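You operate a simulated robot arm through the tools that you are given. There is no shell and no other tool.

You run a simulated two-armed robot. Do the job below in one go: nothing can be reset, and whatever is moved stays where it is left.

TASK
Hold the blue cup on the top of the packing bench steady with one hand and put the purple cap in it with the other.
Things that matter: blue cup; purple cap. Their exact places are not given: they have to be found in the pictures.

It is judged by the outcome, as a careful person would: the job done as asked, and still so three seconds after it is handed in. It fails if anything else is knocked over, pushed out of place, dropped, spilled or broken. Lids that push on must go on centred and level and be pressed home; caps that screw on are set level and turned clockwise until they are tight.

THE ROBOT
Two 7-joint arms with two-finger parallel grippers on one trunk, on a base that moves. Base frame: it is fixed to the floor where the robot stands at the start and does not move with it; the origin is under the middle of the robot, x ahead of it, y to its left, z up. Units: m, degrees, N and s.
The left shoulder is at the start at [0.05, 0.168, 1.082], the right one opposite. With the tool pointing down near the work surface each hand reaches from about 0.1 to 0.66 m from the robot's upright axis, wherever it stands, measured 20 degrees to its own side. Places, roughly: blue cup [1.75, 0.25, 1]; purple cap [2.25, 0, 1]. Payload 1.57 kg a hand.
Tool frame (each hand has its own): the origin (TCP) lies between the finger pads and is the grasp point; the fingertips stand 0.03 m ahead of it; z points along the fingers, y is the line along which they close. The gripper opens to 0.08 m. The fingers are 0.017 m wide and 0.012 m thick; the gripper's body (0.04 by 0.082 m) begins 0.08 m behind the TCP.
Orientation is told as [roll, pitch, yaw] about the base's x, y, z axes, in that order, counted from this pose: with the fingers straight down and closing along the base's y, the tool's x points along the base's -x, its y along +y and its z along -z.

THE INTERFACE
- The arms move only by the tool servo_tool. It takes "left_motion", "right_motion" or both (then of equal length, played together; a hand with none holds still); each is one flat list of numbers, 7 for each row, row after row: the shift along the tool's x, y, z in m, then the turn, a rotation vector about the tool's x, y, z in rad, then the gripper command, from -1 (shut) to 1 (fully open), values between in proportion. In form: [tx, ty, tz, wx, wy, wz, claw, tx, ty, tz, wx, wy, wz, claw, ...]. A call has 1 to 20 rows; each row shifts and turns the commanded pose from where the row before left it, along the tool's axes as they then stand. A row lasts 0.2 s, in which the tool goes at most 0.05 m and 8.6 degrees; a call with a longer step from one row to the next is refused whole, and so is a gripper value outside its range. Where a pose cannot be reached the arm comes as near as it can. A force on the tool above 40 N (or 10 N above the force at the start of the call, whichever is more), or a blocked arm, ends the call early, and 0.2 s more pass. The fingers move at their own pace (about 0.045 m/s each) and stop on an object; they squeeze with about 25 N. The grip force told is the motor's: it shows also when the fingers shut on nothing. Time passes only in rows, and 0.2 s behind the last, so rows that do not move let the fingers close. The reply holds the time, the measured pose of the TCP, the force on the tool along the base axes, the opening and the grip force, in the units named above and with some noise, with the torque about the TCP (base axes, N m) and any sound that the robot's microphone picked up, and new pictures: "show" is both (left out), scene, wrist or none (wrist: the cameras of the hands that moved).
- Cameras (640 x 400 px; columns grow to the right, rows downward): "scene" is now at [0.1329, 0.0167, 1.2994]; the picture's right is [0.11, -0.99, 0.00], its down [-0.41, -0.04, -0.91] and it looks along [0.91, 0.10, -0.41] (base axes); focal length 254 px, centre (320, 200). "left" rides on the left gripper at [0.072, 0.007, -0.122] in its tool frame; the picture's right is [-0.09, 1.00, 0.00], its down [-0.84, -0.08, -0.54] and it looks along [-0.54, -0.05, 0.84] (tool axes); focal length 238 px, centre (320, 200). "right" rides on the right gripper at [0.072, -0.007, -0.122] in its tool frame; the picture's right is [0.09, 1.00, 0.00], its down [-0.84, 0.08, -0.54] and it looks along [-0.54, 0.05, 0.84] (tool axes); focal length 238 px, centre (320, 200).
- lift_body(by): slides the trunk up (or, below 0, down) by that many m; the arms and the scene camera ride with it, the base frame stays. It gives what a move gives, with no picture.
- roll_base(legs): drives the robot by 1 to 6 legs, each [ahead, left, turn to the left] in m, m and degrees, along the robot's own axes; the way and the turn of a leg run together, so that a leg with both is an arc; at most 1.5 m and 180 degrees a leg. The arms and the cameras ride along, it lands a little off, and it stops where it bumps. It gives what a move gives, and a new picture of the scene camera.
- aim_head(pan, tilt): turns the head with the scene camera to pan (to the left, within 80 degrees either way) and tilt (down, from -29 to 69), counted from straight ahead of the robot. It gives what a move gives, and a new picture of the scene camera.
- locate(camera, pixels): for up to 12 pixels [column, row] of the newest picture of that camera ("zoom" is the newest enlarged one), the place [x, y, z] in the base frame of the surface seen there, good to about 0.002 m, but the place of the scene camera against the robot may be out by one fixed shift of up to 0.018 m in any direction. No time passes.
- zoom(camera, box): a new picture of the part [left, top, right, bottom] of that camera's present view, enlarged. No time passes.
- hand_in(): hands the job in; it is judged then, once.

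Unless the task says otherwise, let go and move clear before handing in.

The tools are called after "Request:" by a JSON object that holds its "op" and its "data". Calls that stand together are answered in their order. servo_tool: Moves the arms, as the interface text tells. Its arguments: {"type":"object","properties":{"left_motion":{"type":"array","items":{"type":"number"}},"right_motion":{"type":"array","items":{"type":"number"}},"show":{"type":"string","enum":["both","scene","wrist","none"]}},"required":[]} The other tools are called the same way: lift_body (by) moves the trunk up or down; roll_base (legs) drives the base; aim_head (pan, tilt) turns the head that bears the scene camera; locate (camera, pixels) gives the place of the surface under pixels of a picture; zoom (camera, box) takes an enlarged picture of a part of a camera's view; hand_in () hands the job in.

At the start:

```text
time: 0.0
left_tcp_pos: [0.365, 0.1913, 1.1751]
left_tcp_rot: [0.0, 0.0, 0.0]
left_contact_force: [-0.9, 0.0, 0.0]
left_moment: [0.01, 0.02, 0.0]
left_finger_gap: 0.0799
left_grasp_force: 0.0
right_tcp_pos: [0.3698, -0.1782, 1.1059]
right_tcp_rot: [-0.1, 0.0, -0.1]
right_contact_force: [-0.3, -1.1, -0.6]
right_moment: [0.03, 0.0, 0.0]
right_finger_gap: 0.0802
right_grasp_force: 0.1
trunk travel left (down, up): [-0.25, 0.193]
robot x, y, heading: [-0.0025, 0.0, 0.0]
head pan, tilt (commanded): [6.2, 24.3]
```

scene: 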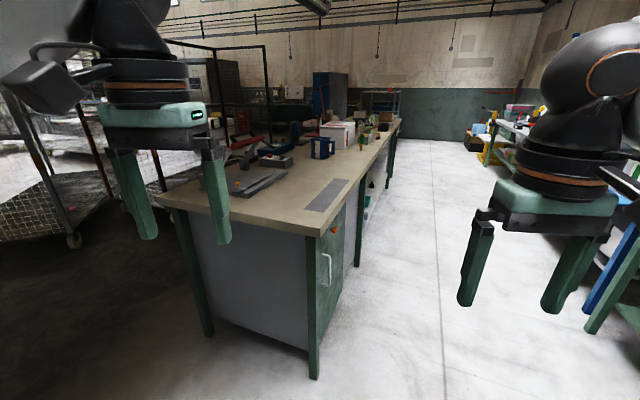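
right: 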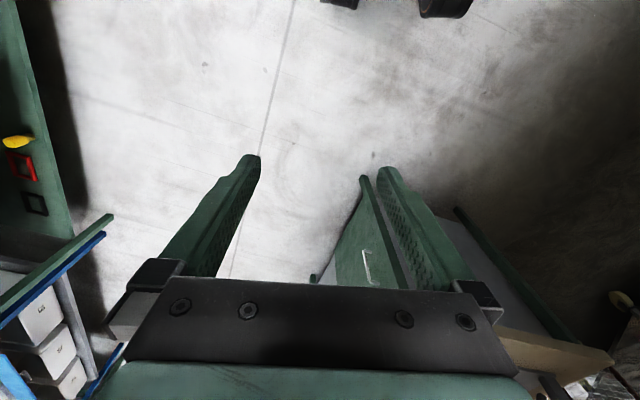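
left: 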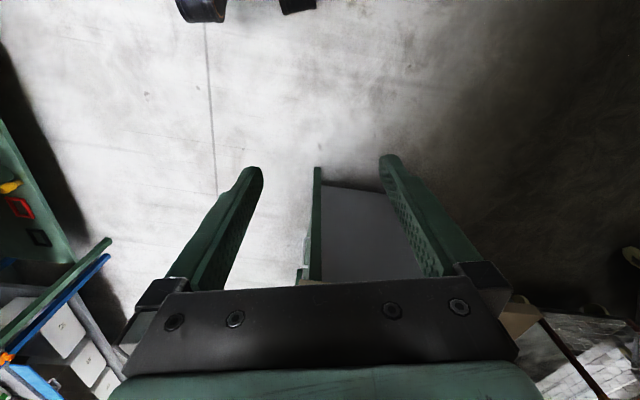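

The scene picture shows the bench with a blue cup near pixel (322,147) and other items behind it. I'll zoom in there and locate some points.

Request:
{"op": "zoom", "data": {"camera": "scene", "box": [220, 80, 420, 205]}}

Request:
{"op": "locate", "data": {"camera": "scene", "pixels": [[322, 147], [320, 200], [300, 230], [160, 195], [345, 180], [340, 228], [360, 145], [384, 132]]}}

```text
3.20 times, centred on (320, 142) of scene
```

zoom: 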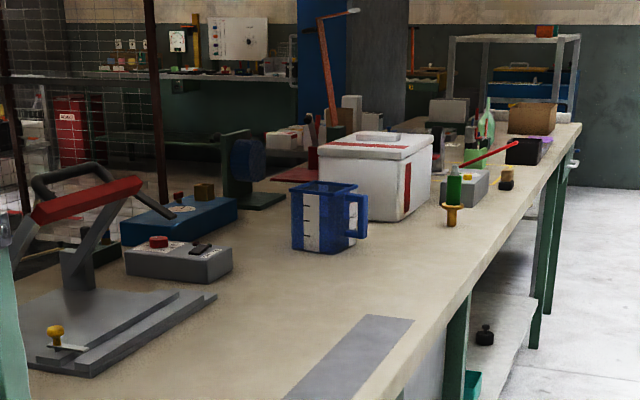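

```text
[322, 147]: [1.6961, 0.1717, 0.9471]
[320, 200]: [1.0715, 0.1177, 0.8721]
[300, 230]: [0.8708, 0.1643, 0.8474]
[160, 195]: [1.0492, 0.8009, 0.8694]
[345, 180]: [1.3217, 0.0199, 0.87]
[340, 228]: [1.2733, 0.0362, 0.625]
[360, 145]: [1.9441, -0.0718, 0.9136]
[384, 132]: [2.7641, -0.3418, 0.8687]
```

The zoom shows a blue measuring-jug-like cup at (325,215), and something purple at (545,142) far back. I'll locate points on these.

Request:
{"op": "locate", "data": {"camera": "zoom", "pixels": [[325, 220], [545, 140], [300, 190], [352, 190], [360, 215], [320, 252], [450, 180], [450, 222], [375, 170], [470, 180], [506, 182], [523, 150]]}}

Request:
{"op": "zoom", "data": {"camera": "scene", "box": [340, 105, 410, 149]}}

```text
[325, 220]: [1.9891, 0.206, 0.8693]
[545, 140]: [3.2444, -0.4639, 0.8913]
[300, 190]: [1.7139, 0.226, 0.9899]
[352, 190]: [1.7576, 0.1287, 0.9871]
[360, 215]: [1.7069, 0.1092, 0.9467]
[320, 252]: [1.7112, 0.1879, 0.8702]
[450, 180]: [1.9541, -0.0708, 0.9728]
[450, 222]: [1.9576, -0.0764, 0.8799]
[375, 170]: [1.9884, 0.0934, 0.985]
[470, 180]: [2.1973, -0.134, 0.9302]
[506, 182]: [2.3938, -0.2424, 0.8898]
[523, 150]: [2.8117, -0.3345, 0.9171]
```

```text
9.09 times, centred on (375, 127) of scene
```

zoom: 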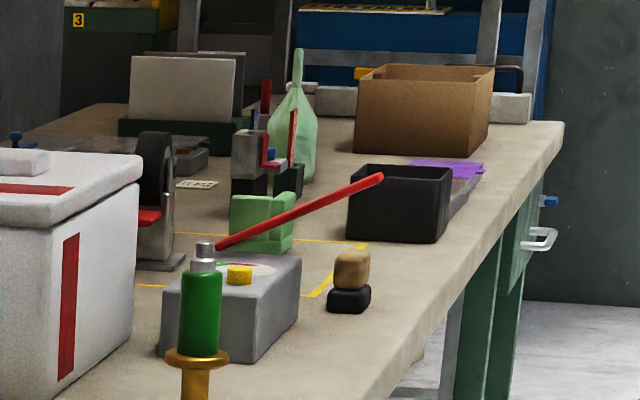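

The purple cap isn't visible yet; it's probably behind the white box. Next I'll map the bench's right edge and the aisle before driving.

Request:
{"op": "locate", "data": {"camera": "scene", "pixels": [[318, 236], [340, 206], [357, 180], [375, 153], [388, 137], [398, 122], [440, 200], [440, 330], [530, 130], [520, 160], [600, 175], [322, 375]]}}

Request:
{"op": "aim_head", "data": {"pan": -25, "tilt": 30}}

```text
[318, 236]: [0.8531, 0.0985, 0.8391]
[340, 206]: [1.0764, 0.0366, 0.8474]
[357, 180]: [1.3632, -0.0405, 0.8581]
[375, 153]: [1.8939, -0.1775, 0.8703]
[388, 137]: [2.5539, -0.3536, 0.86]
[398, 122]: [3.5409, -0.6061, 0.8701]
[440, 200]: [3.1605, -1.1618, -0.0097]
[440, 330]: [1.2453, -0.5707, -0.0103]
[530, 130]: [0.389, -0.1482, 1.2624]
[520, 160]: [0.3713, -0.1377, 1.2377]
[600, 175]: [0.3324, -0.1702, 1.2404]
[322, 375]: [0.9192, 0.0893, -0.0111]
```

```text
time: 1.0
left_tcp_pos: [0.366, 0.191, 1.1745]
left_tcp_rot: [0.0, 0.1, 0.0]
left_contact_force: [0.8, 0.2, -0.2]
left_moment: [0.02, -0.02, 0.03]
left_finger_gap: 0.0801
left_grasp_force: 0.0
right_tcp_pos: [0.3698, -0.1778, 1.1052]
right_tcp_rot: [0.0, 0.1, 0.0]
right_contact_force: [0.1, -0.5, -0.5]
right_moment: [0.0, 0.03, -0.04]
right_finger_gap: 0.08
right_grasp_force: 0.1
trunk travel left (down, up): [-0.25, 0.193]
robot x, y, heading: [-0.0008, -0.0015, 0.0]
head pan, tilt (commanded): [-25.0, 30.0]
```

scene: 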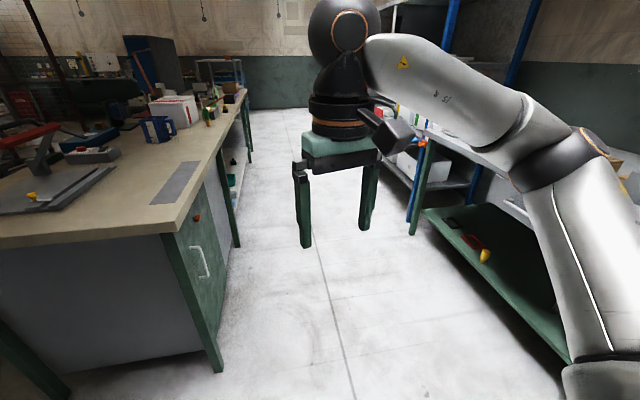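

The bench edge runs about -15° from the x axis. Now I'll measure the obstacle on the right side of the aisle.

Request:
{"op": "locate", "data": {"camera": "scene", "pixels": [[412, 233], [470, 295], [560, 355], [425, 210], [425, 150], [405, 200], [415, 230], [568, 360], [440, 135], [405, 130], [160, 140], [300, 150]]}}

```text
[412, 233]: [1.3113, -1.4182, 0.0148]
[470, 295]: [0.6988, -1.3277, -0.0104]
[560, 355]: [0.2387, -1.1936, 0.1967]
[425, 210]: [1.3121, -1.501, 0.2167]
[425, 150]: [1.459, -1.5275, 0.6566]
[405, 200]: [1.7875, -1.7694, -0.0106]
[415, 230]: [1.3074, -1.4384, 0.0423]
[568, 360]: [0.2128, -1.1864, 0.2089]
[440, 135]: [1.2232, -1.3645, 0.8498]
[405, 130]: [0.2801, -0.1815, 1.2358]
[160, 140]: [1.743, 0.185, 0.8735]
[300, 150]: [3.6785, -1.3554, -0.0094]
```

The aisle is about 1.35 m wide between the bench edge and the right-hand shelf, and both run at about -15°. I'll drive along its middle and then look again.

Request:
{"op": "roll_base", "data": {"legs": [[0.4, -0.5, -14.6], [0.7, 0, 0]]}}

```text
time: 9.2
left_tcp_pos: [1.4046, -0.6146, 1.1757]
left_tcp_rot: [0.0, 0.0, -14.4]
left_contact_force: [0.1, 0.0, -0.4]
left_moment: [-0.03, 0.01, 0.0]
left_finger_gap: 0.08
left_grasp_force: 0.1
right_tcp_pos: [1.3171, -0.9729, 1.1064]
right_tcp_rot: [0.0, 0.0, -14.5]
right_contact_force: [-0.5, 0.2, 0.3]
right_moment: [0.0, -0.02, -0.02]
right_finger_gap: 0.0801
right_grasp_force: 0.1
trunk travel left (down, up): [-0.25, 0.193]
robot x, y, heading: [1.0051, -0.708, -14.3]
head pan, tilt (commanded): [-25.0, 30.0]
```

scene: 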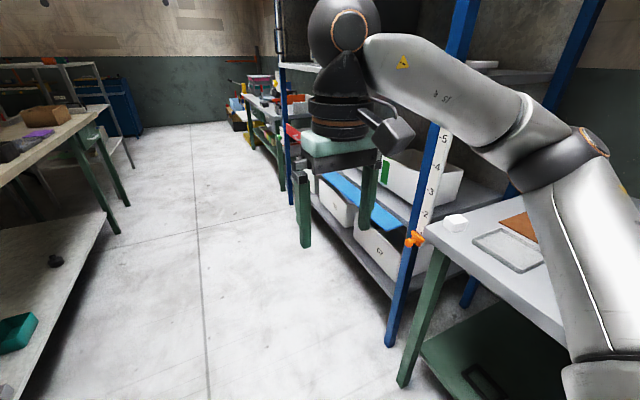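

The robot is at (1.005, -0.708). I'll check the clearance to the blue posts at (390,340) and (415,240) before moving on.

Request:
{"op": "locate", "data": {"camera": "scene", "pixels": [[390, 340], [415, 235], [404, 380], [430, 235], [455, 40], [560, 200], [480, 45], [610, 340], [282, 100], [320, 200]]}}

Request:
{"op": "aim_head", "data": {"pan": 45, "tilt": 30}}

```text
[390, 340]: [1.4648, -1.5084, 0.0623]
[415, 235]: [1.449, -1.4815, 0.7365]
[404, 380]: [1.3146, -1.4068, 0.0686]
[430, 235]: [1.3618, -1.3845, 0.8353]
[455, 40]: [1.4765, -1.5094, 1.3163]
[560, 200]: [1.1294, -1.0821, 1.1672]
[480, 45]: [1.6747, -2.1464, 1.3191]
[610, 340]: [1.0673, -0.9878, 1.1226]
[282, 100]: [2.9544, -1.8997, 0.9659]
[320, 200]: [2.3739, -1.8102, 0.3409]
```

```text
time: 10.6
left_tcp_pos: [1.4056, -0.6145, 1.174]
left_tcp_rot: [0.0, 0.0, -14.3]
left_contact_force: [0.4, 0.4, -0.3]
left_moment: [-0.02, 0.0, 0.01]
left_finger_gap: 0.0803
left_grasp_force: 0.0
right_tcp_pos: [1.3174, -0.9734, 1.1057]
right_tcp_rot: [0.0, 0.0, -14.5]
right_contact_force: [-0.1, -0.3, 0.2]
right_moment: [0.0, -0.03, 0.01]
right_finger_gap: 0.0799
right_grasp_force: 0.1
trunk travel left (down, up): [-0.25, 0.193]
robot x, y, heading: [1.0042, -0.7056, -14.8]
head pan, tilt (commanded): [45.0, 30.0]
```

scene: 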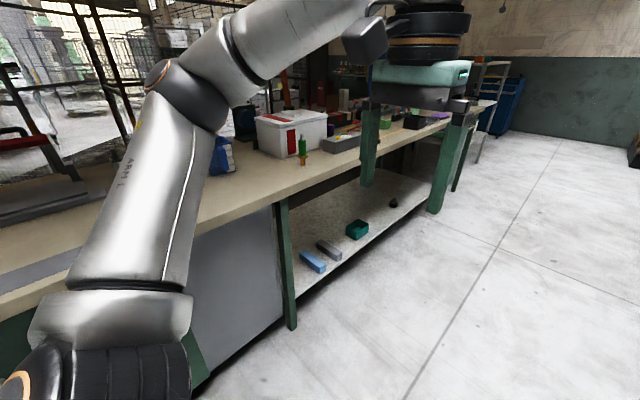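

From here there's something purple near (340,130), behind a grey tray. Zooming in on it.

Request:
{"op": "zoom", "data": {"camera": "scene", "box": [200, 85, 460, 185]}}

```text
2.46 times, centred on (330, 135) of scene
```

zoom: 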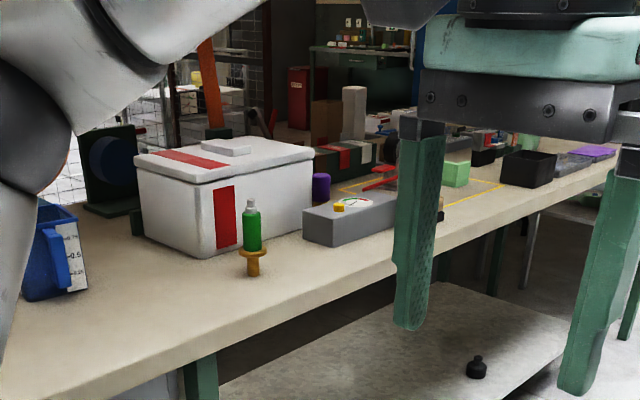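

The purple cap shows at zoom pixel (321,186), just past the white box and behind the grey tester. Locating it.

Request:
{"op": "locate", "data": {"camera": "zoom", "pixels": [[321, 190], [321, 174], [314, 190], [329, 190], [312, 170], [310, 230], [395, 205], [303, 215], [250, 275], [215, 255], [60, 255], [45, 300]]}}

```text
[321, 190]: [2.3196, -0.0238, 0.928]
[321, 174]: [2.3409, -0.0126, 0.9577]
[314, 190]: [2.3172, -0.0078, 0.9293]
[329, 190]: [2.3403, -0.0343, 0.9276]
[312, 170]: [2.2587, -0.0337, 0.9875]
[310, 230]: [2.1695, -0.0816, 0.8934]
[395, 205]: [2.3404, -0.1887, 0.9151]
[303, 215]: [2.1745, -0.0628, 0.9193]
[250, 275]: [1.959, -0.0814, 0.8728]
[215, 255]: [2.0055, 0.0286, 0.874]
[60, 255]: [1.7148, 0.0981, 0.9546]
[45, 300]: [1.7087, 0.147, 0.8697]
```

The cap is near (2.34, -0.015) with its top at z≈0.958, and the cup is near (1.74, 0.17). I'll drive to a spot between them and turn to face the bench.

Request:
{"op": "roll_base", "data": {"legs": [[0.8, 0.1, 0], [0, 0, 90]]}}

Request:
{"op": "aim_head", "data": {"pan": 0, "tilt": 35}}

```text
time: 18.9
left_tcp_pos: [1.7049, -0.4187, 1.1749]
left_tcp_rot: [0.0, -0.1, 76.4]
left_contact_force: [-0.4, -0.1, 0.0]
left_moment: [-0.04, 0.0, -0.01]
left_finger_gap: 0.0799
left_grasp_force: 0.1
right_tcp_pos: [2.0651, -0.5001, 1.1042]
right_tcp_rot: [0.0, -0.1, 76.4]
right_contact_force: [0.4, 1.0, 0.1]
right_moment: [0.0, 0.0, 0.0]
right_finger_gap: 0.08
right_grasp_force: 0.1
trunk travel left (down, up): [-0.25, 0.193]
robot x, y, heading: [1.8075, -0.816, 76.5]
head pan, tilt (commanded): [45.0, 30.0]
```

scene: 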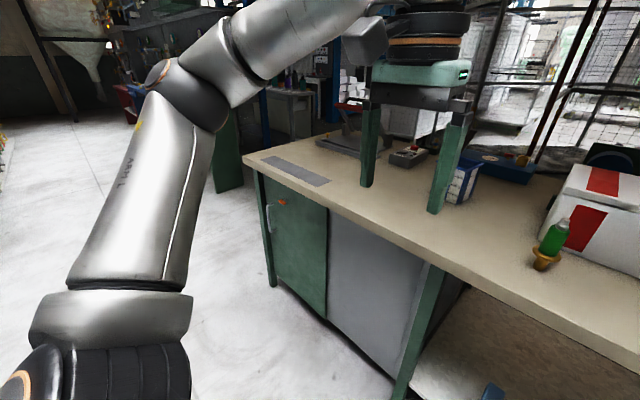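

```text
time: 20.0
left_tcp_pos: [1.7061, -0.419, 1.1759]
left_tcp_rot: [0.0, -0.1, 76.6]
left_contact_force: [-0.5, -0.7, -0.2]
left_moment: [-0.03, 0.01, 0.0]
left_finger_gap: 0.0801
left_grasp_force: 0.1
right_tcp_pos: [2.065, -0.5007, 1.1062]
right_tcp_rot: [0.2, 0.0, 76.4]
right_contact_force: [0.0, 0.9, -0.3]
right_moment: [-0.03, -0.03, -0.01]
right_finger_gap: 0.0799
right_grasp_force: 0.1
trunk travel left (down, up): [-0.25, 0.193]
robot x, y, heading: [1.8046, -0.8195, 76.5]
head pan, tilt (commanded): [0.0, 35.0]
```

scene: 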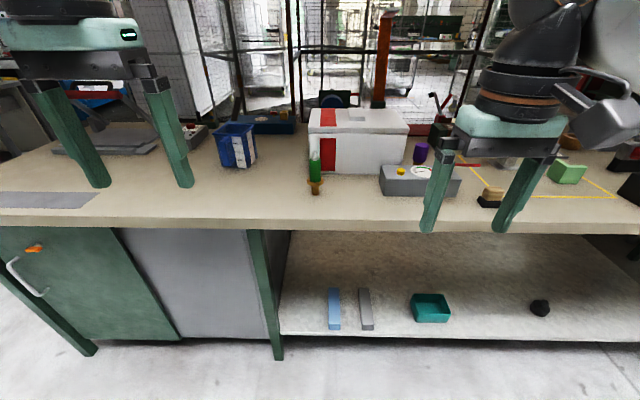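

Now I can see the cup at (237,145), the green spray bottle in its funnel at (315,180), the white box, the grey tester, and the purple cap at (421,152). I'll zoom in on these.

Request:
{"op": "zoom", "data": {"camera": "scene", "box": [360, 110, 480, 210]}}

Request:
{"op": "locate", "data": {"camera": "zoom", "pixels": [[320, 167]]}}

Request:
{"op": "locate", "data": {"camera": "scene", "pixels": [[421, 145], [421, 157], [416, 152], [427, 152], [382, 167], [458, 178], [384, 191], [458, 195], [315, 155], [310, 172], [322, 160], [407, 135]]}}

Request:
{"op": "zoom", "data": {"camera": "scene", "box": [190, 95, 340, 205]}}

```text
4.00 times, centred on (420, 160) of scene
```

zoom: 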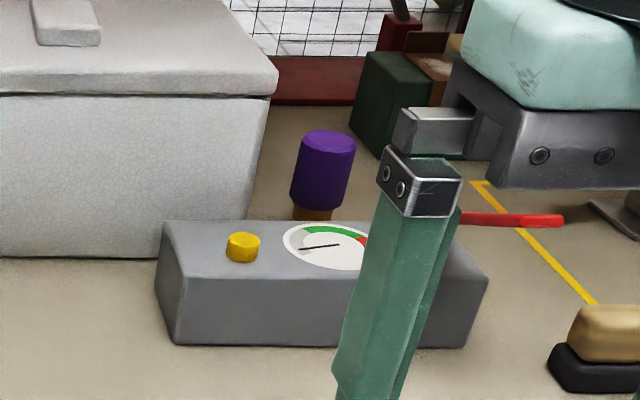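

```text
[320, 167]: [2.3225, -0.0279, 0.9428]
```

```text
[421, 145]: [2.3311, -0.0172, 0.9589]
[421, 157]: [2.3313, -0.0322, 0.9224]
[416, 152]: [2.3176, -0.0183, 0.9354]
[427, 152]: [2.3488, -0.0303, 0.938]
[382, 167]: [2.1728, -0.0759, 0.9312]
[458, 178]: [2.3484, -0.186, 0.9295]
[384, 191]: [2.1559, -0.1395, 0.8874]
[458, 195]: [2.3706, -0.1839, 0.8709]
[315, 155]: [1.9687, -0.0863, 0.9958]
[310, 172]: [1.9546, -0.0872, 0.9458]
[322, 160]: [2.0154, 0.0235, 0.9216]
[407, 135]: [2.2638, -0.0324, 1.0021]
```

```text
3.64 times, centred on (265, 150) of scene
```

zoom: 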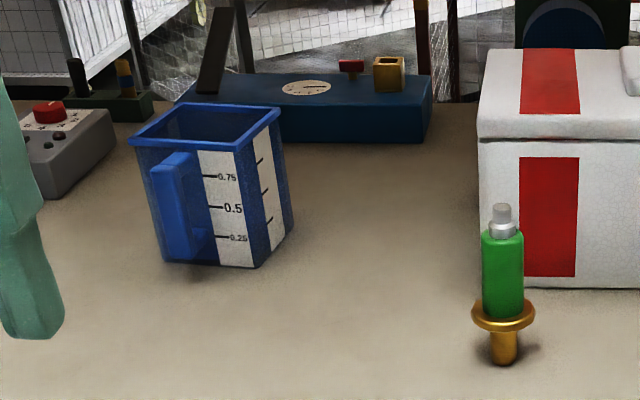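

The cap (320,170 in the first zoom) sits on a small gold stand behind the grey tester. The cup is a square measuring cup with its handle facing the robot. I'll locate the cup's rim and handle, the area around the cap, and the lower shelf edge.

Request:
{"op": "locate", "data": {"camera": "zoom", "pixels": [[132, 142], [188, 103], [278, 107], [238, 148], [165, 262], [256, 266], [292, 225], [175, 165], [185, 240], [200, 158], [148, 165], [220, 175]]}}

Request:
{"op": "locate", "data": {"camera": "scene", "pixels": [[300, 333], [450, 337], [620, 340], [262, 300], [277, 357], [300, 226], [460, 229], [458, 141], [440, 165], [490, 195], [402, 172], [450, 165]]}}

```text
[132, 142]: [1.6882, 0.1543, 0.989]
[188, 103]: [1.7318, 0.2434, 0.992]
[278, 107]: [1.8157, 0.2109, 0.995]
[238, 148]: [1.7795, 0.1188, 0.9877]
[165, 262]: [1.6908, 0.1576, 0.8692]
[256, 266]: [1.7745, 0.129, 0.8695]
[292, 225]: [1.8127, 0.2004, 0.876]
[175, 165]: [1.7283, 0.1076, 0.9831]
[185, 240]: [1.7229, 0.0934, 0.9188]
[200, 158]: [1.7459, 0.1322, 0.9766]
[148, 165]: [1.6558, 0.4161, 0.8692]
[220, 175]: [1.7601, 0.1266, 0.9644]
```

```text
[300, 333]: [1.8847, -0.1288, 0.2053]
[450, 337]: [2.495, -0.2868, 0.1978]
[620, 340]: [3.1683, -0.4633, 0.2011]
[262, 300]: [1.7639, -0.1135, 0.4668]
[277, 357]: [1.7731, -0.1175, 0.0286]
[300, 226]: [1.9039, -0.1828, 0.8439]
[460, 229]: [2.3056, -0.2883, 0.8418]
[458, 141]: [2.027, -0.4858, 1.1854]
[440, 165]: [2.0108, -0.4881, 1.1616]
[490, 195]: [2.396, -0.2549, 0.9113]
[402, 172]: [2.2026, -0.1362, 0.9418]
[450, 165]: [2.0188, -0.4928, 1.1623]
```

The cup is about 0.098 m square with its centre near (1.754, 0.182) and its rim at z≈0.99. The handle sticks out of its near face to about (1.72, 0.095). The cap is 0.95 m from my axis, so I'll move right and closer to the bench in small steps.

Request:
{"op": "roll_base", "data": {"legs": [[0.0, -0.12, 0], [0.2, 0, 0]]}}

```text
time: 22.9
left_tcp_pos: [1.8757, -0.2555, 1.1755]
left_tcp_rot: [0.0, 0.0, 76.3]
left_contact_force: [-0.1, 0.5, -0.9]
left_moment: [0.02, -0.03, 0.0]
left_finger_gap: 0.08
left_grasp_force: 0.1
right_tcp_pos: [2.2357, -0.338, 1.105]
right_tcp_rot: [0.0, 0.1, 76.2]
right_contact_force: [-0.4, 0.1, -0.2]
right_moment: [0.0, 0.03, -0.02]
right_finger_gap: 0.0799
right_grasp_force: 0.1
trunk travel left (down, up): [-0.25, 0.193]
robot x, y, heading: [1.9708, -0.6548, 75.8]
head pan, tilt (commanded): [0.0, 35.0]
```

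scene: 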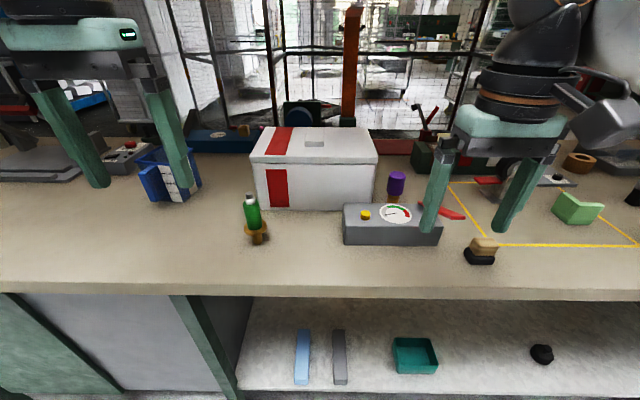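

The cap is now at (397,182), about 0.71 m ahead and 0.20 m to the right. I'll go 0.11 m closer.

Request:
{"op": "roll_base", "data": {"legs": [[0.11, 0, 0]]}}

Request:
{"op": "zoom", "data": {"camera": "scene", "box": [320, 140, 480, 260]}}

```text
time: 24.1
left_tcp_pos: [1.8991, -0.1512, 1.174]
left_tcp_rot: [-0.1, 0.0, 76.3]
left_contact_force: [0.4, 0.1, 0.0]
left_moment: [0.0, 0.01, -0.01]
left_finger_gap: 0.08
left_grasp_force: 0.2
right_tcp_pos: [2.2614, -0.2339, 1.1045]
right_tcp_rot: [0.0, 0.0, 76.1]
right_contact_force: [0.3, 0.9, -0.2]
right_moment: [0.0, -0.02, -0.02]
right_finger_gap: 0.0799
right_grasp_force: 0.1
trunk travel left (down, up): [-0.25, 0.193]
robot x, y, heading: [1.9985, -0.5516, 76.2]
head pan, tilt (commanded): [0.0, 35.0]
```

scene: 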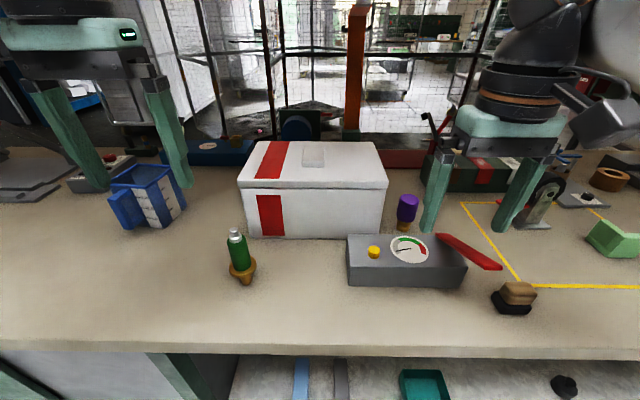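

```text
3.33 times, centred on (400, 200) of scene
```

zoom: 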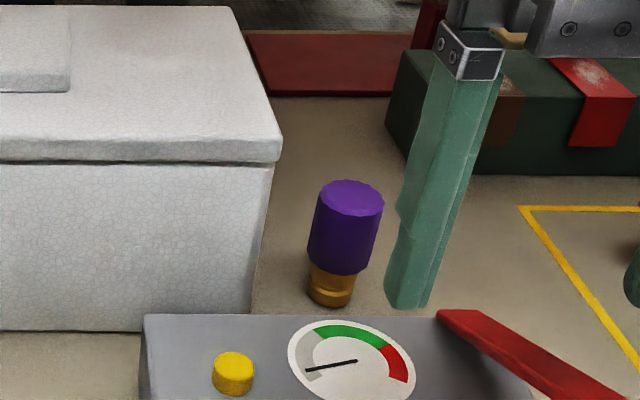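

The cap sits at (340,225) in the zoom on a short gold spool. I'll take precise points on the cap, the stand and the nearby things.

Request:
{"op": "locate", "data": {"camera": "zoom", "pixels": [[352, 198], [325, 200], [380, 205], [350, 212], [353, 185], [335, 262], [312, 240], [372, 245], [333, 285], [330, 303], [280, 150], [250, 320]]}}

Request:
{"op": "locate", "data": {"camera": "scene", "pixels": [[466, 262], [440, 237], [500, 268], [355, 235], [420, 170], [448, 215], [430, 235], [385, 188]]}}

```text
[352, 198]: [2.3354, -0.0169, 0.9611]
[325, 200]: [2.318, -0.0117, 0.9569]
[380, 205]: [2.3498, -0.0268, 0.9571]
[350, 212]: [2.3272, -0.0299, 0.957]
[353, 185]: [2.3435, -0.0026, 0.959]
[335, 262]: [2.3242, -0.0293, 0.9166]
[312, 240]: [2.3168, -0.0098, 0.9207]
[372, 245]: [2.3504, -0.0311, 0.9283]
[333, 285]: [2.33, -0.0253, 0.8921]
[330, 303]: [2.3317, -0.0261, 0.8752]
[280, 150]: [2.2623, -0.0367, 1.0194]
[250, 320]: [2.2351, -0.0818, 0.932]
```

```text
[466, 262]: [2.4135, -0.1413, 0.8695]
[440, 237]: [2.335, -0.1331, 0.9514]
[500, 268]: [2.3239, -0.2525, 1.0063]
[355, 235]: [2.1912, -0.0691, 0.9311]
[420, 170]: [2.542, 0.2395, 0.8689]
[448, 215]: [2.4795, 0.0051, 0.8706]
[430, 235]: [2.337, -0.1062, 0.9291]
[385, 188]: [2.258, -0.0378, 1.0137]
```

The cap's top centre is about (2.335, -0.016, 0.959) and it is about 0.036 m wide. The box lid is 0.065 m to its left at z≈1.02. I'll move the right hand over the cap at its present height, then yaw it 90° so the fingers close along the depth and the camera points right, away from the box.

Request:
{"op": "servo_tool", "data": {"right_motion": [-0.038, -0.003, 0, 0, 0, 0, 1, -0.038, -0.003, 0, 0, 0, 0, 1, -0.038, -0.003, 0, 0, 0, 0, 1, -0.038, -0.003, 0, 0, 0, 0, 1, -0.038, -0.003, 0, 0, 0, 0, 1, -0.038, -0.004, 0, 0, 0, 0, 1, 0, 0, 0, 0, 0, -0.131, 1, 0, 0, 0, 0, 0, -0.131, 1, 0, 0, 0, 0, 0, -0.131, 1, 0, 0, 0, 0, 0, -0.131, 1, 0, 0, 0, 0, 0, -0.131, 1, 0, 0, 0, 0, 0, -0.131, 1, 0, 0, 0, 0, 0, -0.131, 1, 0, 0, 0, 0, 0, -0.131, 1, 0, 0, 0, 0, 0, -0.131, 1, 0, 0, 0, 0, 0, -0.131, 1, 0, 0, 0, 0, 0, -0.131, 1, 0, 0, 0, 0, 0, -0.131, 1]}}

```text
time: 27.9
left_tcp_pos: [1.9004, -0.151, 1.1753]
left_tcp_rot: [-0.1, 0.0, 76.1]
left_contact_force: [0.9, 0.4, 0.1]
left_moment: [-0.01, 0.03, 0.01]
left_finger_gap: 0.08
left_grasp_force: 0.0
right_tcp_pos: [2.1577, -0.2737, 1.036]
right_tcp_rot: [0.0, 0.0, 166.2]
right_contact_force: [-0.6, 0.0, -0.7]
right_moment: [0.01, 0.02, 0.02]
right_finger_gap: 0.0801
right_grasp_force: 0.0
right hand out of reach, approached as far as the arm can: row 6, 8, 9, 10, 11, 12, 13, 14, 15, 16, 17, 18
trunk travel left (down, up): [-0.25, 0.193]
robot x, y, heading: [1.994, -0.55, 76.2]
head pan, tilt (commanded): [0.0, 35.0]
```

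scene: 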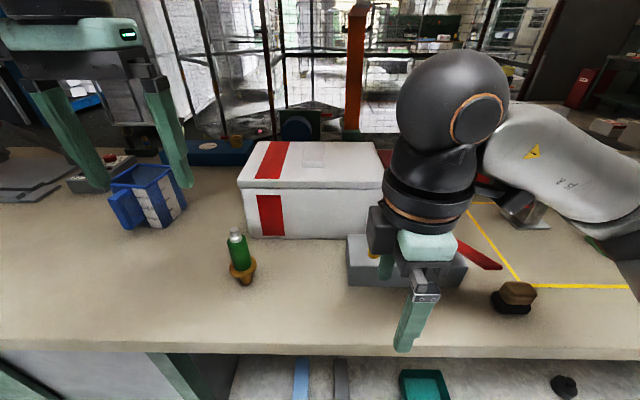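
right: 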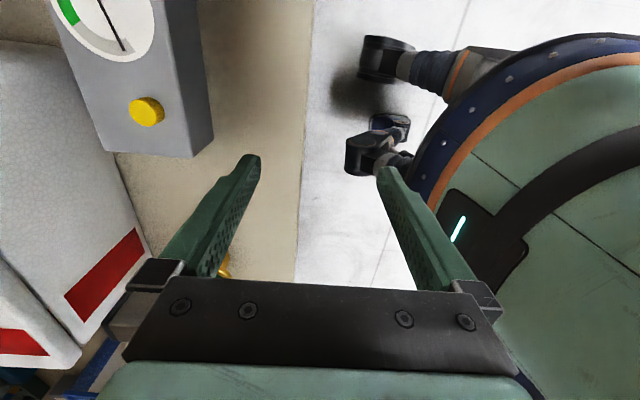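

The 90°-yaw pose was out of reach at that height: the right hand is now at (2.158, -0.274, 1.036) with no contact. I'll measure the robot's base edge in the right picture to see how much closer I can drive.

Request:
{"op": "locate", "data": {"camera": "right", "pixels": [[440, 180], [480, 110], [560, 50], [620, 42], [300, 150], [310, 50], [385, 60], [365, 155], [470, 200], [600, 200], [150, 110], [230, 100]]}}

Request:
{"op": "lift_body", "data": {"by": 0.15}}

```text
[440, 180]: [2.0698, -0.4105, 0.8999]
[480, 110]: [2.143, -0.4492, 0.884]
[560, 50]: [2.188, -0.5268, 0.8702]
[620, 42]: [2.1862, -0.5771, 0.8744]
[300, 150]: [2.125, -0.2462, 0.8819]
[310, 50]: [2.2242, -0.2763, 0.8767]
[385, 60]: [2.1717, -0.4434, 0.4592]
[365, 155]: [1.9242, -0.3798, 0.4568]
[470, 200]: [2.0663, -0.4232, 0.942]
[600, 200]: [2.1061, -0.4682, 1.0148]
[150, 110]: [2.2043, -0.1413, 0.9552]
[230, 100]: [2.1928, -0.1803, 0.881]
```

```text
time: 29.6
left_tcp_pos: [1.9016, -0.1513, 1.3243]
left_tcp_rot: [-0.1, 0.0, 76.3]
left_contact_force: [1.1, 0.0, -0.3]
left_moment: [-0.02, 0.01, 0.03]
left_finger_gap: 0.0803
left_grasp_force: 0.0
right_tcp_pos: [2.1562, -0.2736, 1.1862]
right_tcp_rot: [-0.1, 0.1, 166.1]
right_contact_force: [-0.7, 0.1, -0.2]
right_moment: [0.02, -0.01, -0.01]
right_finger_gap: 0.0802
right_grasp_force: 0.1
trunk travel left (down, up): [-0.4, 0.043]
robot x, y, heading: [1.9999, -0.551, 76.4]
head pan, tilt (commanded): [0.0, 35.0]
```

The torso radius is about 0.2 m. With the trunk up, the right hand is at z 1.186. I'll move it toward the point above the cap, staying high, and watch for reach warnings.

Request:
{"op": "servo_tool", "data": {"right_motion": [0.014, -0.036, 0.005, 0, 0, 0, 1, 0.014, -0.036, 0.005, 0, 0, 0, 1, 0.014, -0.036, 0.005, 0, 0, 0, 1, 0.014, -0.036, 0.005, 0, 0, 0, 1, 0.014, -0.036, 0.005, 0, 0, 0, 1, 0.014, -0.036, 0.005, 0, 0, 0, 1]}}

```text
time: 31.1
left_tcp_pos: [1.9011, -0.1519, 1.3244]
left_tcp_rot: [0.1, 0.0, 76.2]
left_contact_force: [0.8, 0.4, 0.9]
left_moment: [0.01, 0.0, 0.05]
left_finger_gap: 0.0799
left_grasp_force: 0.1
right_tcp_pos: [2.1563, -0.2698, 1.1712]
right_tcp_rot: [-0.1, 0.0, 166.0]
right_contact_force: [0.0, 0.3, -0.2]
right_moment: [0.0, 0.0, -0.01]
right_finger_gap: 0.08
right_grasp_force: 0.1
right hand out of reach, approached as far as the arm can: row 1, 2, 3, 4, 5, 6
trunk travel left (down, up): [-0.4, 0.043]
robot x, y, heading: [1.9974, -0.5537, 76.4]
head pan, tilt (commanded): [0.0, 35.0]
```

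scene: 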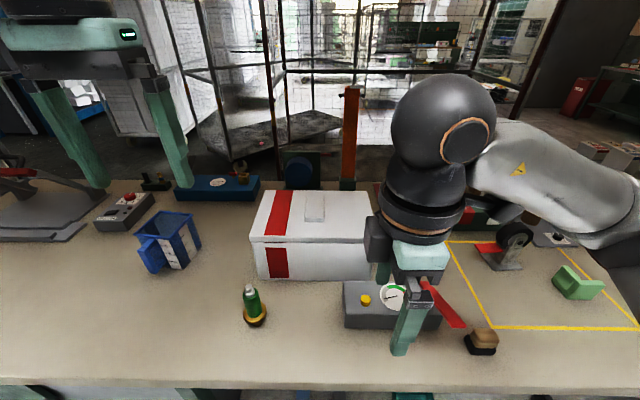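
right: 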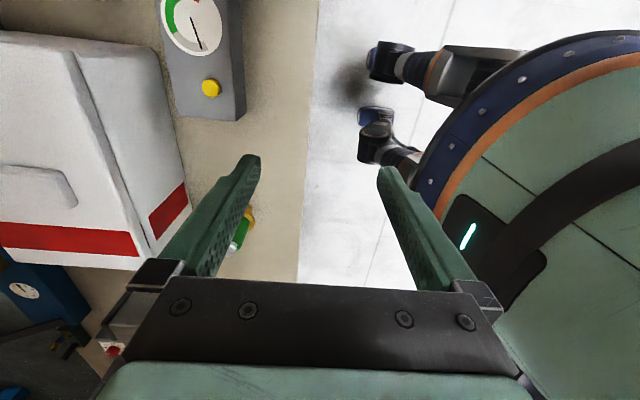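

The arm can't move at all with that +90° yaw, so it's a wrist limit. I'll turn back to the neutral yaw.

Request:
{"op": "servo_tool", "data": {"right_motion": [0, 0, 0, 0, 0, 0.131, 1, 0, 0, 0, 0, 0, 0.131, 1, 0, 0, 0, 0, 0, 0.131, 1, 0, 0, 0, 0, 0, 0.131, 1, 0, 0, 0, 0, 0, 0.131, 1, 0, 0, 0, 0, 0, 0.131, 1, 0, 0, 0, 0, 0, 0.131, 1, 0, 0, 0, 0, 0, 0.131, 1, 0, 0, 0, 0, 0, 0.131, 1, 0, 0, 0, 0, 0, 0.131, 1, 0, 0, 0, 0, 0, 0.131, 1, 0, 0, 0, 0, 0, 0.131, 1]}}

```text
time: 33.6
left_tcp_pos: [1.9016, -0.1514, 1.3248]
left_tcp_rot: [0.0, 0.0, 76.2]
left_contact_force: [-0.1, 0.2, -0.2]
left_moment: [-0.03, -0.01, -0.01]
left_finger_gap: 0.0802
left_grasp_force: 0.0
right_tcp_pos: [2.1562, -0.2726, 1.1686]
right_tcp_rot: [0.0, -0.1, 75.9]
right_contact_force: [-0.5, -0.1, -0.1]
right_moment: [0.0, 0.0, -0.01]
right_finger_gap: 0.0799
right_grasp_force: 0.1
trunk travel left (down, up): [-0.4, 0.043]
robot x, y, heading: [1.9981, -0.5508, 76.3]
head pan, tilt (commanded): [0.0, 35.0]
```

scene: 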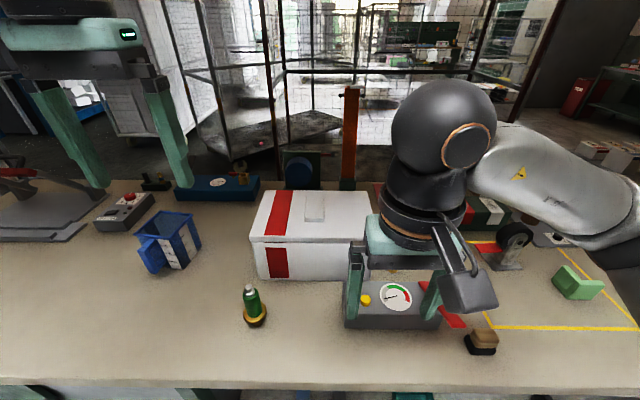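
right: 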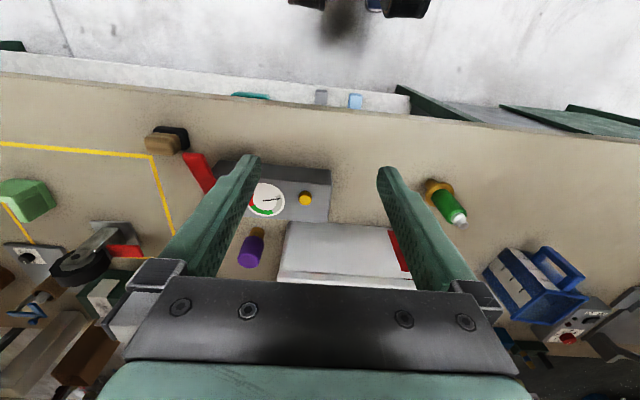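

In the right wrist picture (forward is down) I can see the cap at (250,248), the cup at (535,285) and the spray bottle at (447,202). I'll locate these without the head-camera bias.

Request:
{"op": "zoom", "data": {"camera": "right", "box": [190, 160, 430, 310]}}

Request:
{"op": "locate", "data": {"camera": "right", "pixels": [[250, 255], [247, 264], [257, 232], [288, 225], [284, 250], [440, 190], [495, 265], [545, 250], [583, 272], [552, 292], [515, 318], [300, 215]]}}

Request:
{"op": "locate", "data": {"camera": "scene", "pixels": [[140, 235], [165, 213], [199, 240], [250, 238], [367, 232], [254, 280], [366, 300], [155, 265], [185, 232], [344, 325], [250, 290], [256, 320]]}}

```text
2.67 times, centred on (310, 235) of right
```

zoom: 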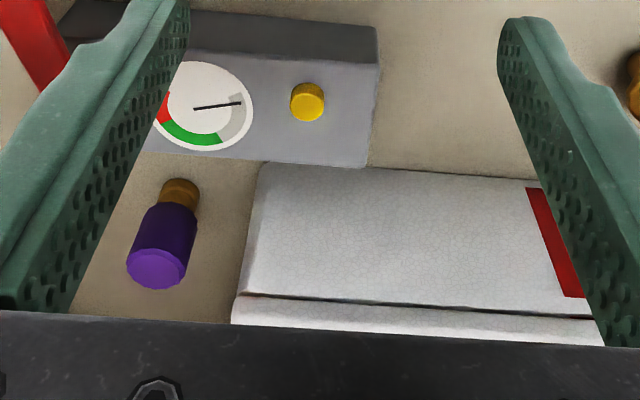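

```text
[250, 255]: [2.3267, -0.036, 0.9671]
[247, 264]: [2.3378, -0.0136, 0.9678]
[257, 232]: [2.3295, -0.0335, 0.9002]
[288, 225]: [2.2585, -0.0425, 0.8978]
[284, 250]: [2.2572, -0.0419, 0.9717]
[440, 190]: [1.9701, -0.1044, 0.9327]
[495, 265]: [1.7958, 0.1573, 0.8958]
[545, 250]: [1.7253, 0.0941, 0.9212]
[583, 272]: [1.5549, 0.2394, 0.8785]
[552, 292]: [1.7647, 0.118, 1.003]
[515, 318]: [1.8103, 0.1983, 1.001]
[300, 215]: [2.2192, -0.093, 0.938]
```

```text
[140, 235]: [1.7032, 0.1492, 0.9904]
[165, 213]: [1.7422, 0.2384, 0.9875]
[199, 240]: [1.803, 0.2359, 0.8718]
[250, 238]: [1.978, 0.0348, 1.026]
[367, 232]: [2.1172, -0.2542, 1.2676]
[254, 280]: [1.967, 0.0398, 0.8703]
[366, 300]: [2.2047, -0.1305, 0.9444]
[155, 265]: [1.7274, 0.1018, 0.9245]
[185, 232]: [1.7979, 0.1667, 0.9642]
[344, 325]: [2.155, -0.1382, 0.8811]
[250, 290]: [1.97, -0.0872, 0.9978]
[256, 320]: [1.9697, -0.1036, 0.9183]
```

The wrist camera reads z about 8 mm higher than the scene camera. I'll pin down the cap's top disc in the zoomed wrist view.

Request:
{"op": "locate", "data": {"camera": "zoom", "pixels": [[156, 269], [130, 265], [184, 268], [160, 252], [155, 286], [165, 225], [178, 190], [262, 165], [240, 280], [235, 300], [368, 165], [215, 230]]}}

```text
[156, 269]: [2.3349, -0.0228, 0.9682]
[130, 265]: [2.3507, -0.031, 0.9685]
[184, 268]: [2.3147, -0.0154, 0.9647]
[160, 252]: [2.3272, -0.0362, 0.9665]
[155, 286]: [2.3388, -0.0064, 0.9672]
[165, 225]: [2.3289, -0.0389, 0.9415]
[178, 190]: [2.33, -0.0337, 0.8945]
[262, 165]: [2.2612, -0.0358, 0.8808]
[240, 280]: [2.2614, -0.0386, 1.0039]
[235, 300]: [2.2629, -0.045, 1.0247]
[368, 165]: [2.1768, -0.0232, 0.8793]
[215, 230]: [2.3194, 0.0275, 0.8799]
```

Cap top centre is about (2.3335, -0.022, 0.967). I'll move the right hand above it at neutral yaw, with TCP z≈1.12.

Request:
{"op": "servo_tool", "data": {"right_motion": [-0.0358, -0.0138, 0.006, 0, 0, 0, 1, -0.0358, -0.0138, 0.006, 0, 0, 0, 1, -0.0358, -0.0138, 0.006, 0, 0, 0, 1, -0.0358, -0.0138, 0.006, 0, 0, 0, 1, -0.0358, -0.0138, 0.006, 0, 0, 0, 1, -0.0358, -0.0138, 0.006, 0, 0, 0, 1, -0.0358, -0.0138, 0.006, 0, 0, 0, 1, -0.0358, -0.0138, 0.006, 0, 0, 0, 1]}}

```text
time: 35.5
left_tcp_pos: [1.9008, -0.1507, 1.3252]
left_tcp_rot: [-0.1, 0.0, 76.2]
left_contact_force: [-0.5, 0.8, -0.3]
left_moment: [0.0, -0.01, 0.0]
left_finger_gap: 0.0801
left_grasp_force: 0.1
right_tcp_pos: [2.3337, -0.0207, 1.1194]
right_tcp_rot: [-0.2, 0.0, 76.1]
right_contact_force: [0.3, 1.2, -0.2]
right_moment: [-0.04, -0.04, 0.02]
right_finger_gap: 0.0802
right_grasp_force: 0.0
trunk travel left (down, up): [-0.4, 0.043]
robot x, y, heading: [1.9958, -0.5484, 76.2]
head pan, tilt (commanded): [0.0, 35.0]
```

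scene: 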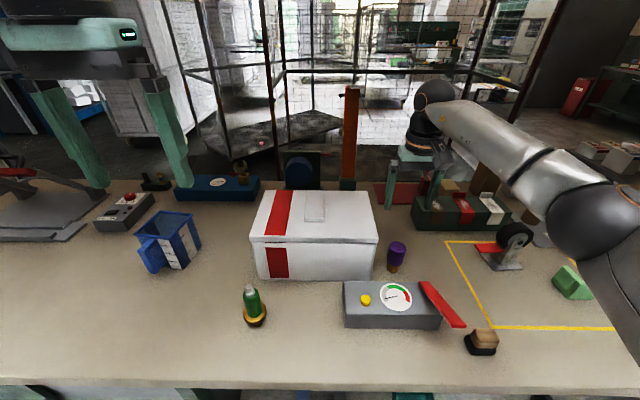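
right: 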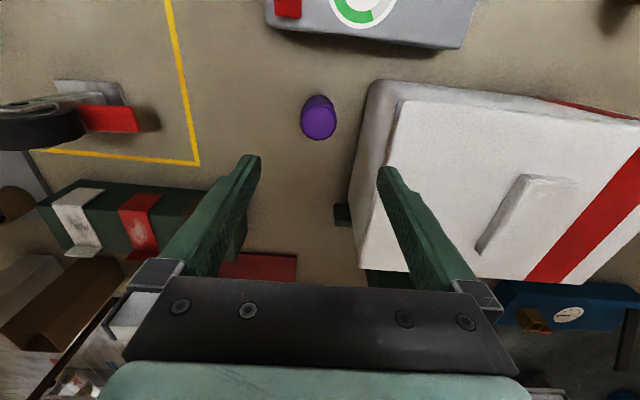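

Now directly above the cap, which shows at (318,118) against a predicted (320,123). I'll zoom and locate for fine alignment.

Request:
{"op": "zoom", "data": {"camera": "right", "box": [260, 70, 420, 170]}}

Request:
{"op": "locate", "data": {"camera": "zoom", "pixels": [[232, 200], [170, 200], [295, 200], [232, 155], [232, 270], [232, 220], [240, 110], [450, 180], [400, 300], [520, 150], [176, 230], [290, 230]]}}

```text
4.00 times, centred on (340, 120) of right
```

zoom: 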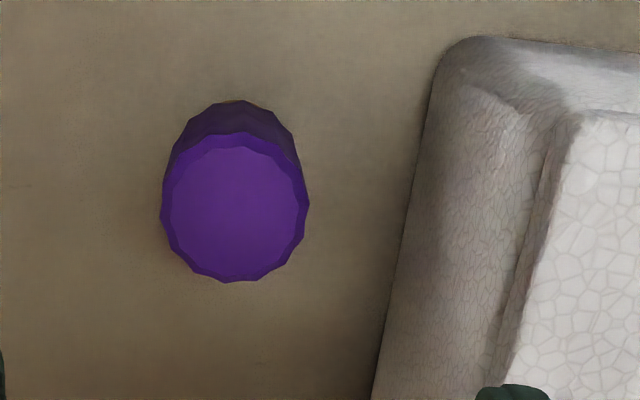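

```text
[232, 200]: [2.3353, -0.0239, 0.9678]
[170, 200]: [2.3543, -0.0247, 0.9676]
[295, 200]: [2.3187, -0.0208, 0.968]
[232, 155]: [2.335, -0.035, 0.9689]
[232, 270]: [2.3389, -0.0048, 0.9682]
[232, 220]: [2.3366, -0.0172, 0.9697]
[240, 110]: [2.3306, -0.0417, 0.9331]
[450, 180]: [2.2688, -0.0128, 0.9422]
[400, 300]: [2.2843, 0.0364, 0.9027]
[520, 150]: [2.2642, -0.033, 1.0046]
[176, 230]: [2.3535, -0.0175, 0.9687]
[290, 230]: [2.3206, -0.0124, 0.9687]
```

The cap's top disc centre is (2.335, -0.021, 0.968) and it is about 0.042 m wide, so the TCP is aligned within about 1.5 mm. I'll part-close the fingers to 0.066 m for clearance from the box and descend until they're just above the cap.

Request:
{"op": "servo_tool", "data": {"right_motion": [0, -0.0014, 0, 0, 0, 0, 0.65, 0, 0, 0.0192, 0, 0, 0, 0.65, 0, 0, 0.0192, 0, 0, 0, 0.65, 0, 0, 0.0192, 0, 0, 0, 0.65, 0, 0, 0.0192, 0, 0, 0, 0.65, 0, 0, 0.0192, 0, 0, 0, 0.65, 0, 0, 0.0192, 0, 0, 0, 0.65, 0, 0, 0, 0, 0, 0, 0.65]}}

```text
time: 37.2
left_tcp_pos: [1.9021, -0.1519, 1.3249]
left_tcp_rot: [0.0, 0.0, 76.2]
left_contact_force: [-0.1, -0.4, 0.3]
left_moment: [0.0, -0.01, 0.0]
left_finger_gap: 0.08
left_grasp_force: 0.0
right_tcp_pos: [2.3339, -0.0225, 1.006]
right_tcp_rot: [0.0, -0.1, 76.0]
right_contact_force: [-0.5, 1.1, -0.3]
right_moment: [0.02, 0.0, 0.01]
right_finger_gap: 0.0659
right_grasp_force: 0.0
trunk travel left (down, up): [-0.4, 0.043]
robot x, y, heading: [1.9964, -0.5506, 76.3]
head pan, tilt (commanded): [0.0, 35.0]
```

scene: 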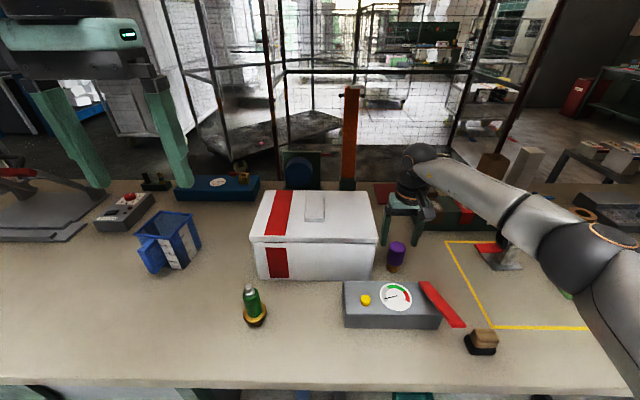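
right: 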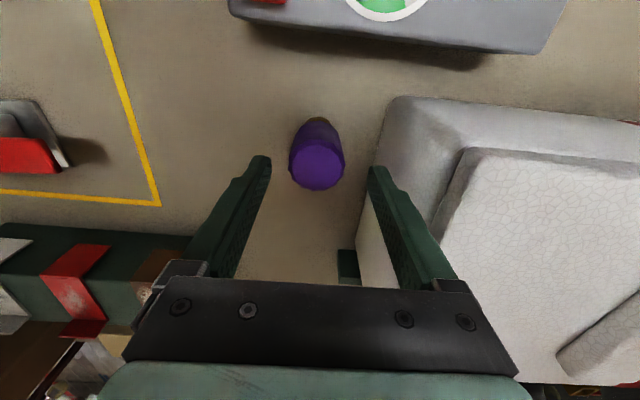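

The fingertips are now level with the cap top. I'll zoom both views to check the alignment before lowering around it.

Request:
{"op": "zoom", "data": {"camera": "right", "box": [240, 100, 400, 200]}}

Request:
{"op": "locate", "data": {"camera": "zoom", "pixels": [[304, 275], [304, 250], [200, 260], [410, 260], [304, 350], [304, 185]]}}

Request:
{"op": "zoom", "data": {"camera": "scene", "box": [340, 180, 470, 290]}}

```text
4.00 times, centred on (320, 150) of right
```

zoom: 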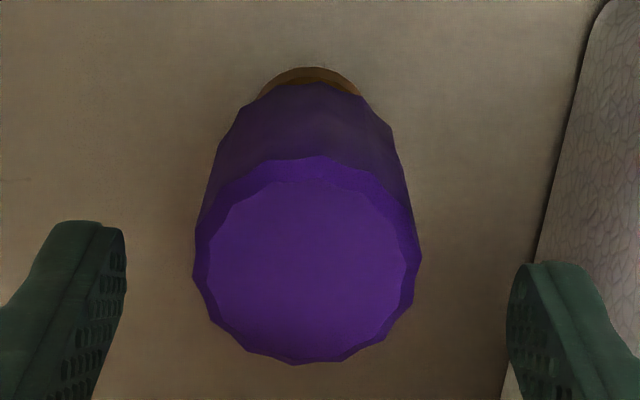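

```text
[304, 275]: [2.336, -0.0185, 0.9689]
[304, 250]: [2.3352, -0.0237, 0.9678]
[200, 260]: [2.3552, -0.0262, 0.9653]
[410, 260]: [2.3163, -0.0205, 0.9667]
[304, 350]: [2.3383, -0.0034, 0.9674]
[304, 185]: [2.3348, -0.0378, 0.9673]
```

```text
3.64 times, centred on (405, 235) of scene
```

zoom: 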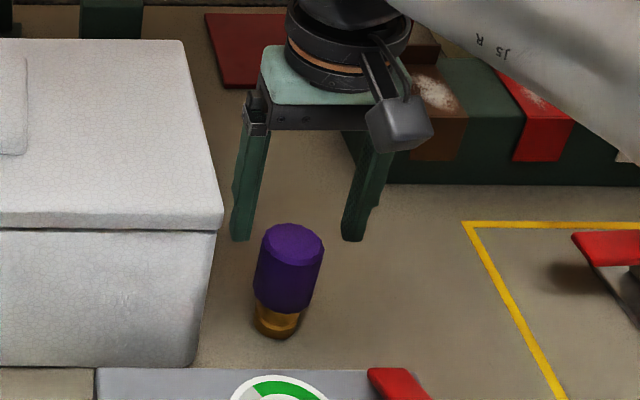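

Both views show the fingers straddling the cap with a 1–2 mm lateral offset. I'll correct that, lower to TCP z≈0.953 and close gently.

Request:
{"op": "servo_tool", "data": {"right_motion": [-0.001, -0.0012, 0.01, 0, 0, 0, 0.65, 0, 0, 0.0145, 0, 0, 0, 0.65, 0, 0, 0.0145, 0, 0, 0, 0.65, 0, 0, 0.0145, 0, 0, 0, 0.65, 0, 0, 0, 0, 0, 0, 0.65]}}

```text
time: 38.5
left_tcp_pos: [1.901, -0.1514, 1.3251]
left_tcp_rot: [0.0, 0.0, 76.2]
left_contact_force: [-0.4, -0.6, -0.1]
left_moment: [-0.01, 0.02, 0.01]
left_finger_gap: 0.0799
left_grasp_force: 0.0
right_tcp_pos: [2.3366, -0.0193, 0.9508]
right_tcp_rot: [0.0, -0.1, 76.0]
right_contact_force: [-1.4, 0.3, -0.4]
right_moment: [0.02, -0.04, 0.0]
right_finger_gap: 0.066
right_grasp_force: 0.0
trunk travel left (down, up): [-0.4, 0.043]
robot x, y, heading: [1.9976, -0.55, 76.0]
head pan, tilt (commanded): [0.0, 35.0]
```

scene: 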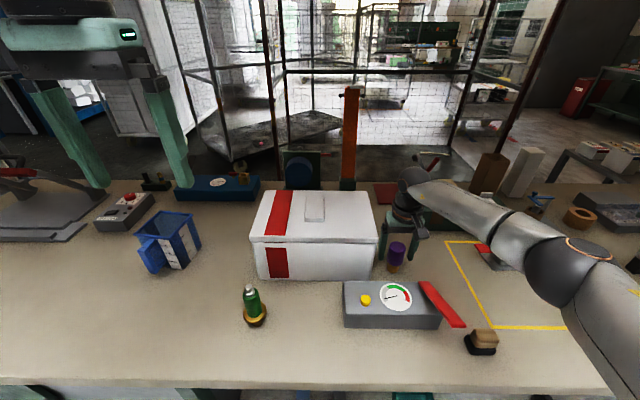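
right: 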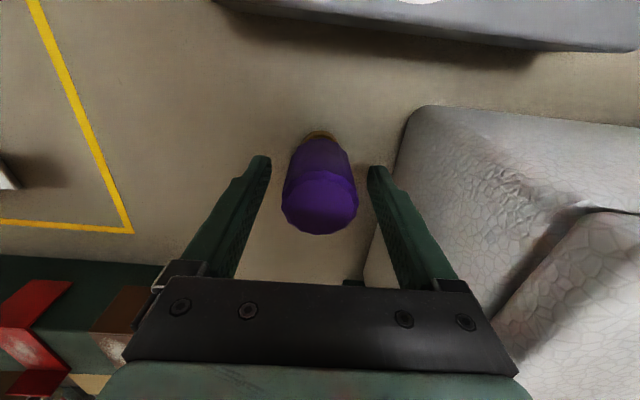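

The cap is centred between the pads (columns 282–357, pads at 270 and 370). Closing the right gripper.

Request:
{"op": "servo_tool", "data": {"right_motion": [0, 0, 0, 0, 0, 0, -1, 0, 0, 0, 0, 0, 0, -1, 0, 0, 0, 0, 0, 0, -1, 0, 0, 0, 0, 0, 0, -1]}}

```text
time: 39.5
left_tcp_pos: [1.9006, -0.1521, 1.3243]
left_tcp_rot: [0.0, -0.1, 76.3]
left_contact_force: [0.0, -0.3, -0.3]
left_moment: [-0.01, 0.0, 0.01]
left_finger_gap: 0.0797
left_grasp_force: 0.0
right_tcp_pos: [2.3364, -0.0211, 0.9517]
right_tcp_rot: [0.0, -0.1, 76.0]
right_contact_force: [-0.4, 0.1, 0.3]
right_moment: [-0.03, 0.0, 0.01]
right_finger_gap: 0.0414
right_grasp_force: 25.2
trunk travel left (down, up): [-0.4, 0.043]
robot x, y, heading: [1.9991, -0.5522, 76.4]
head pan, tilt (commanded): [0.0, 35.0]
```

scene: 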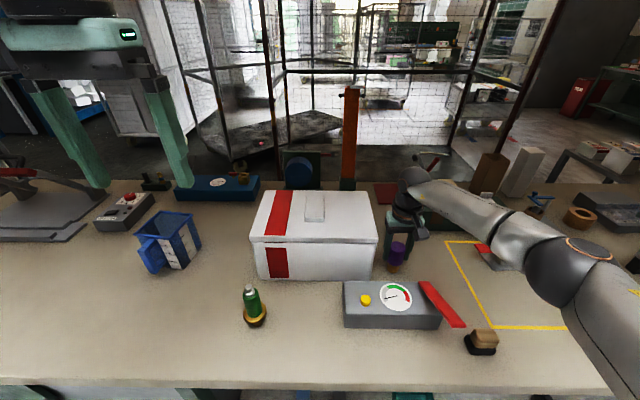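
right: 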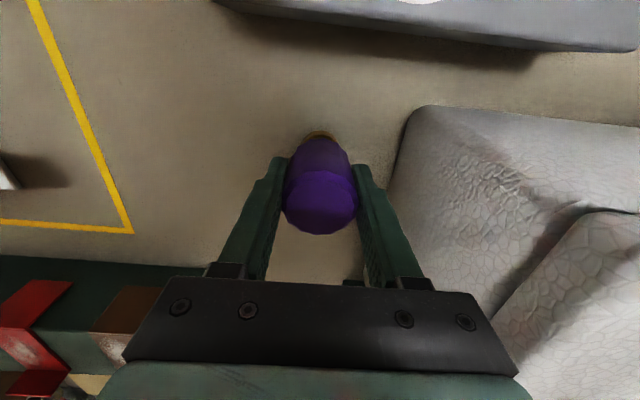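

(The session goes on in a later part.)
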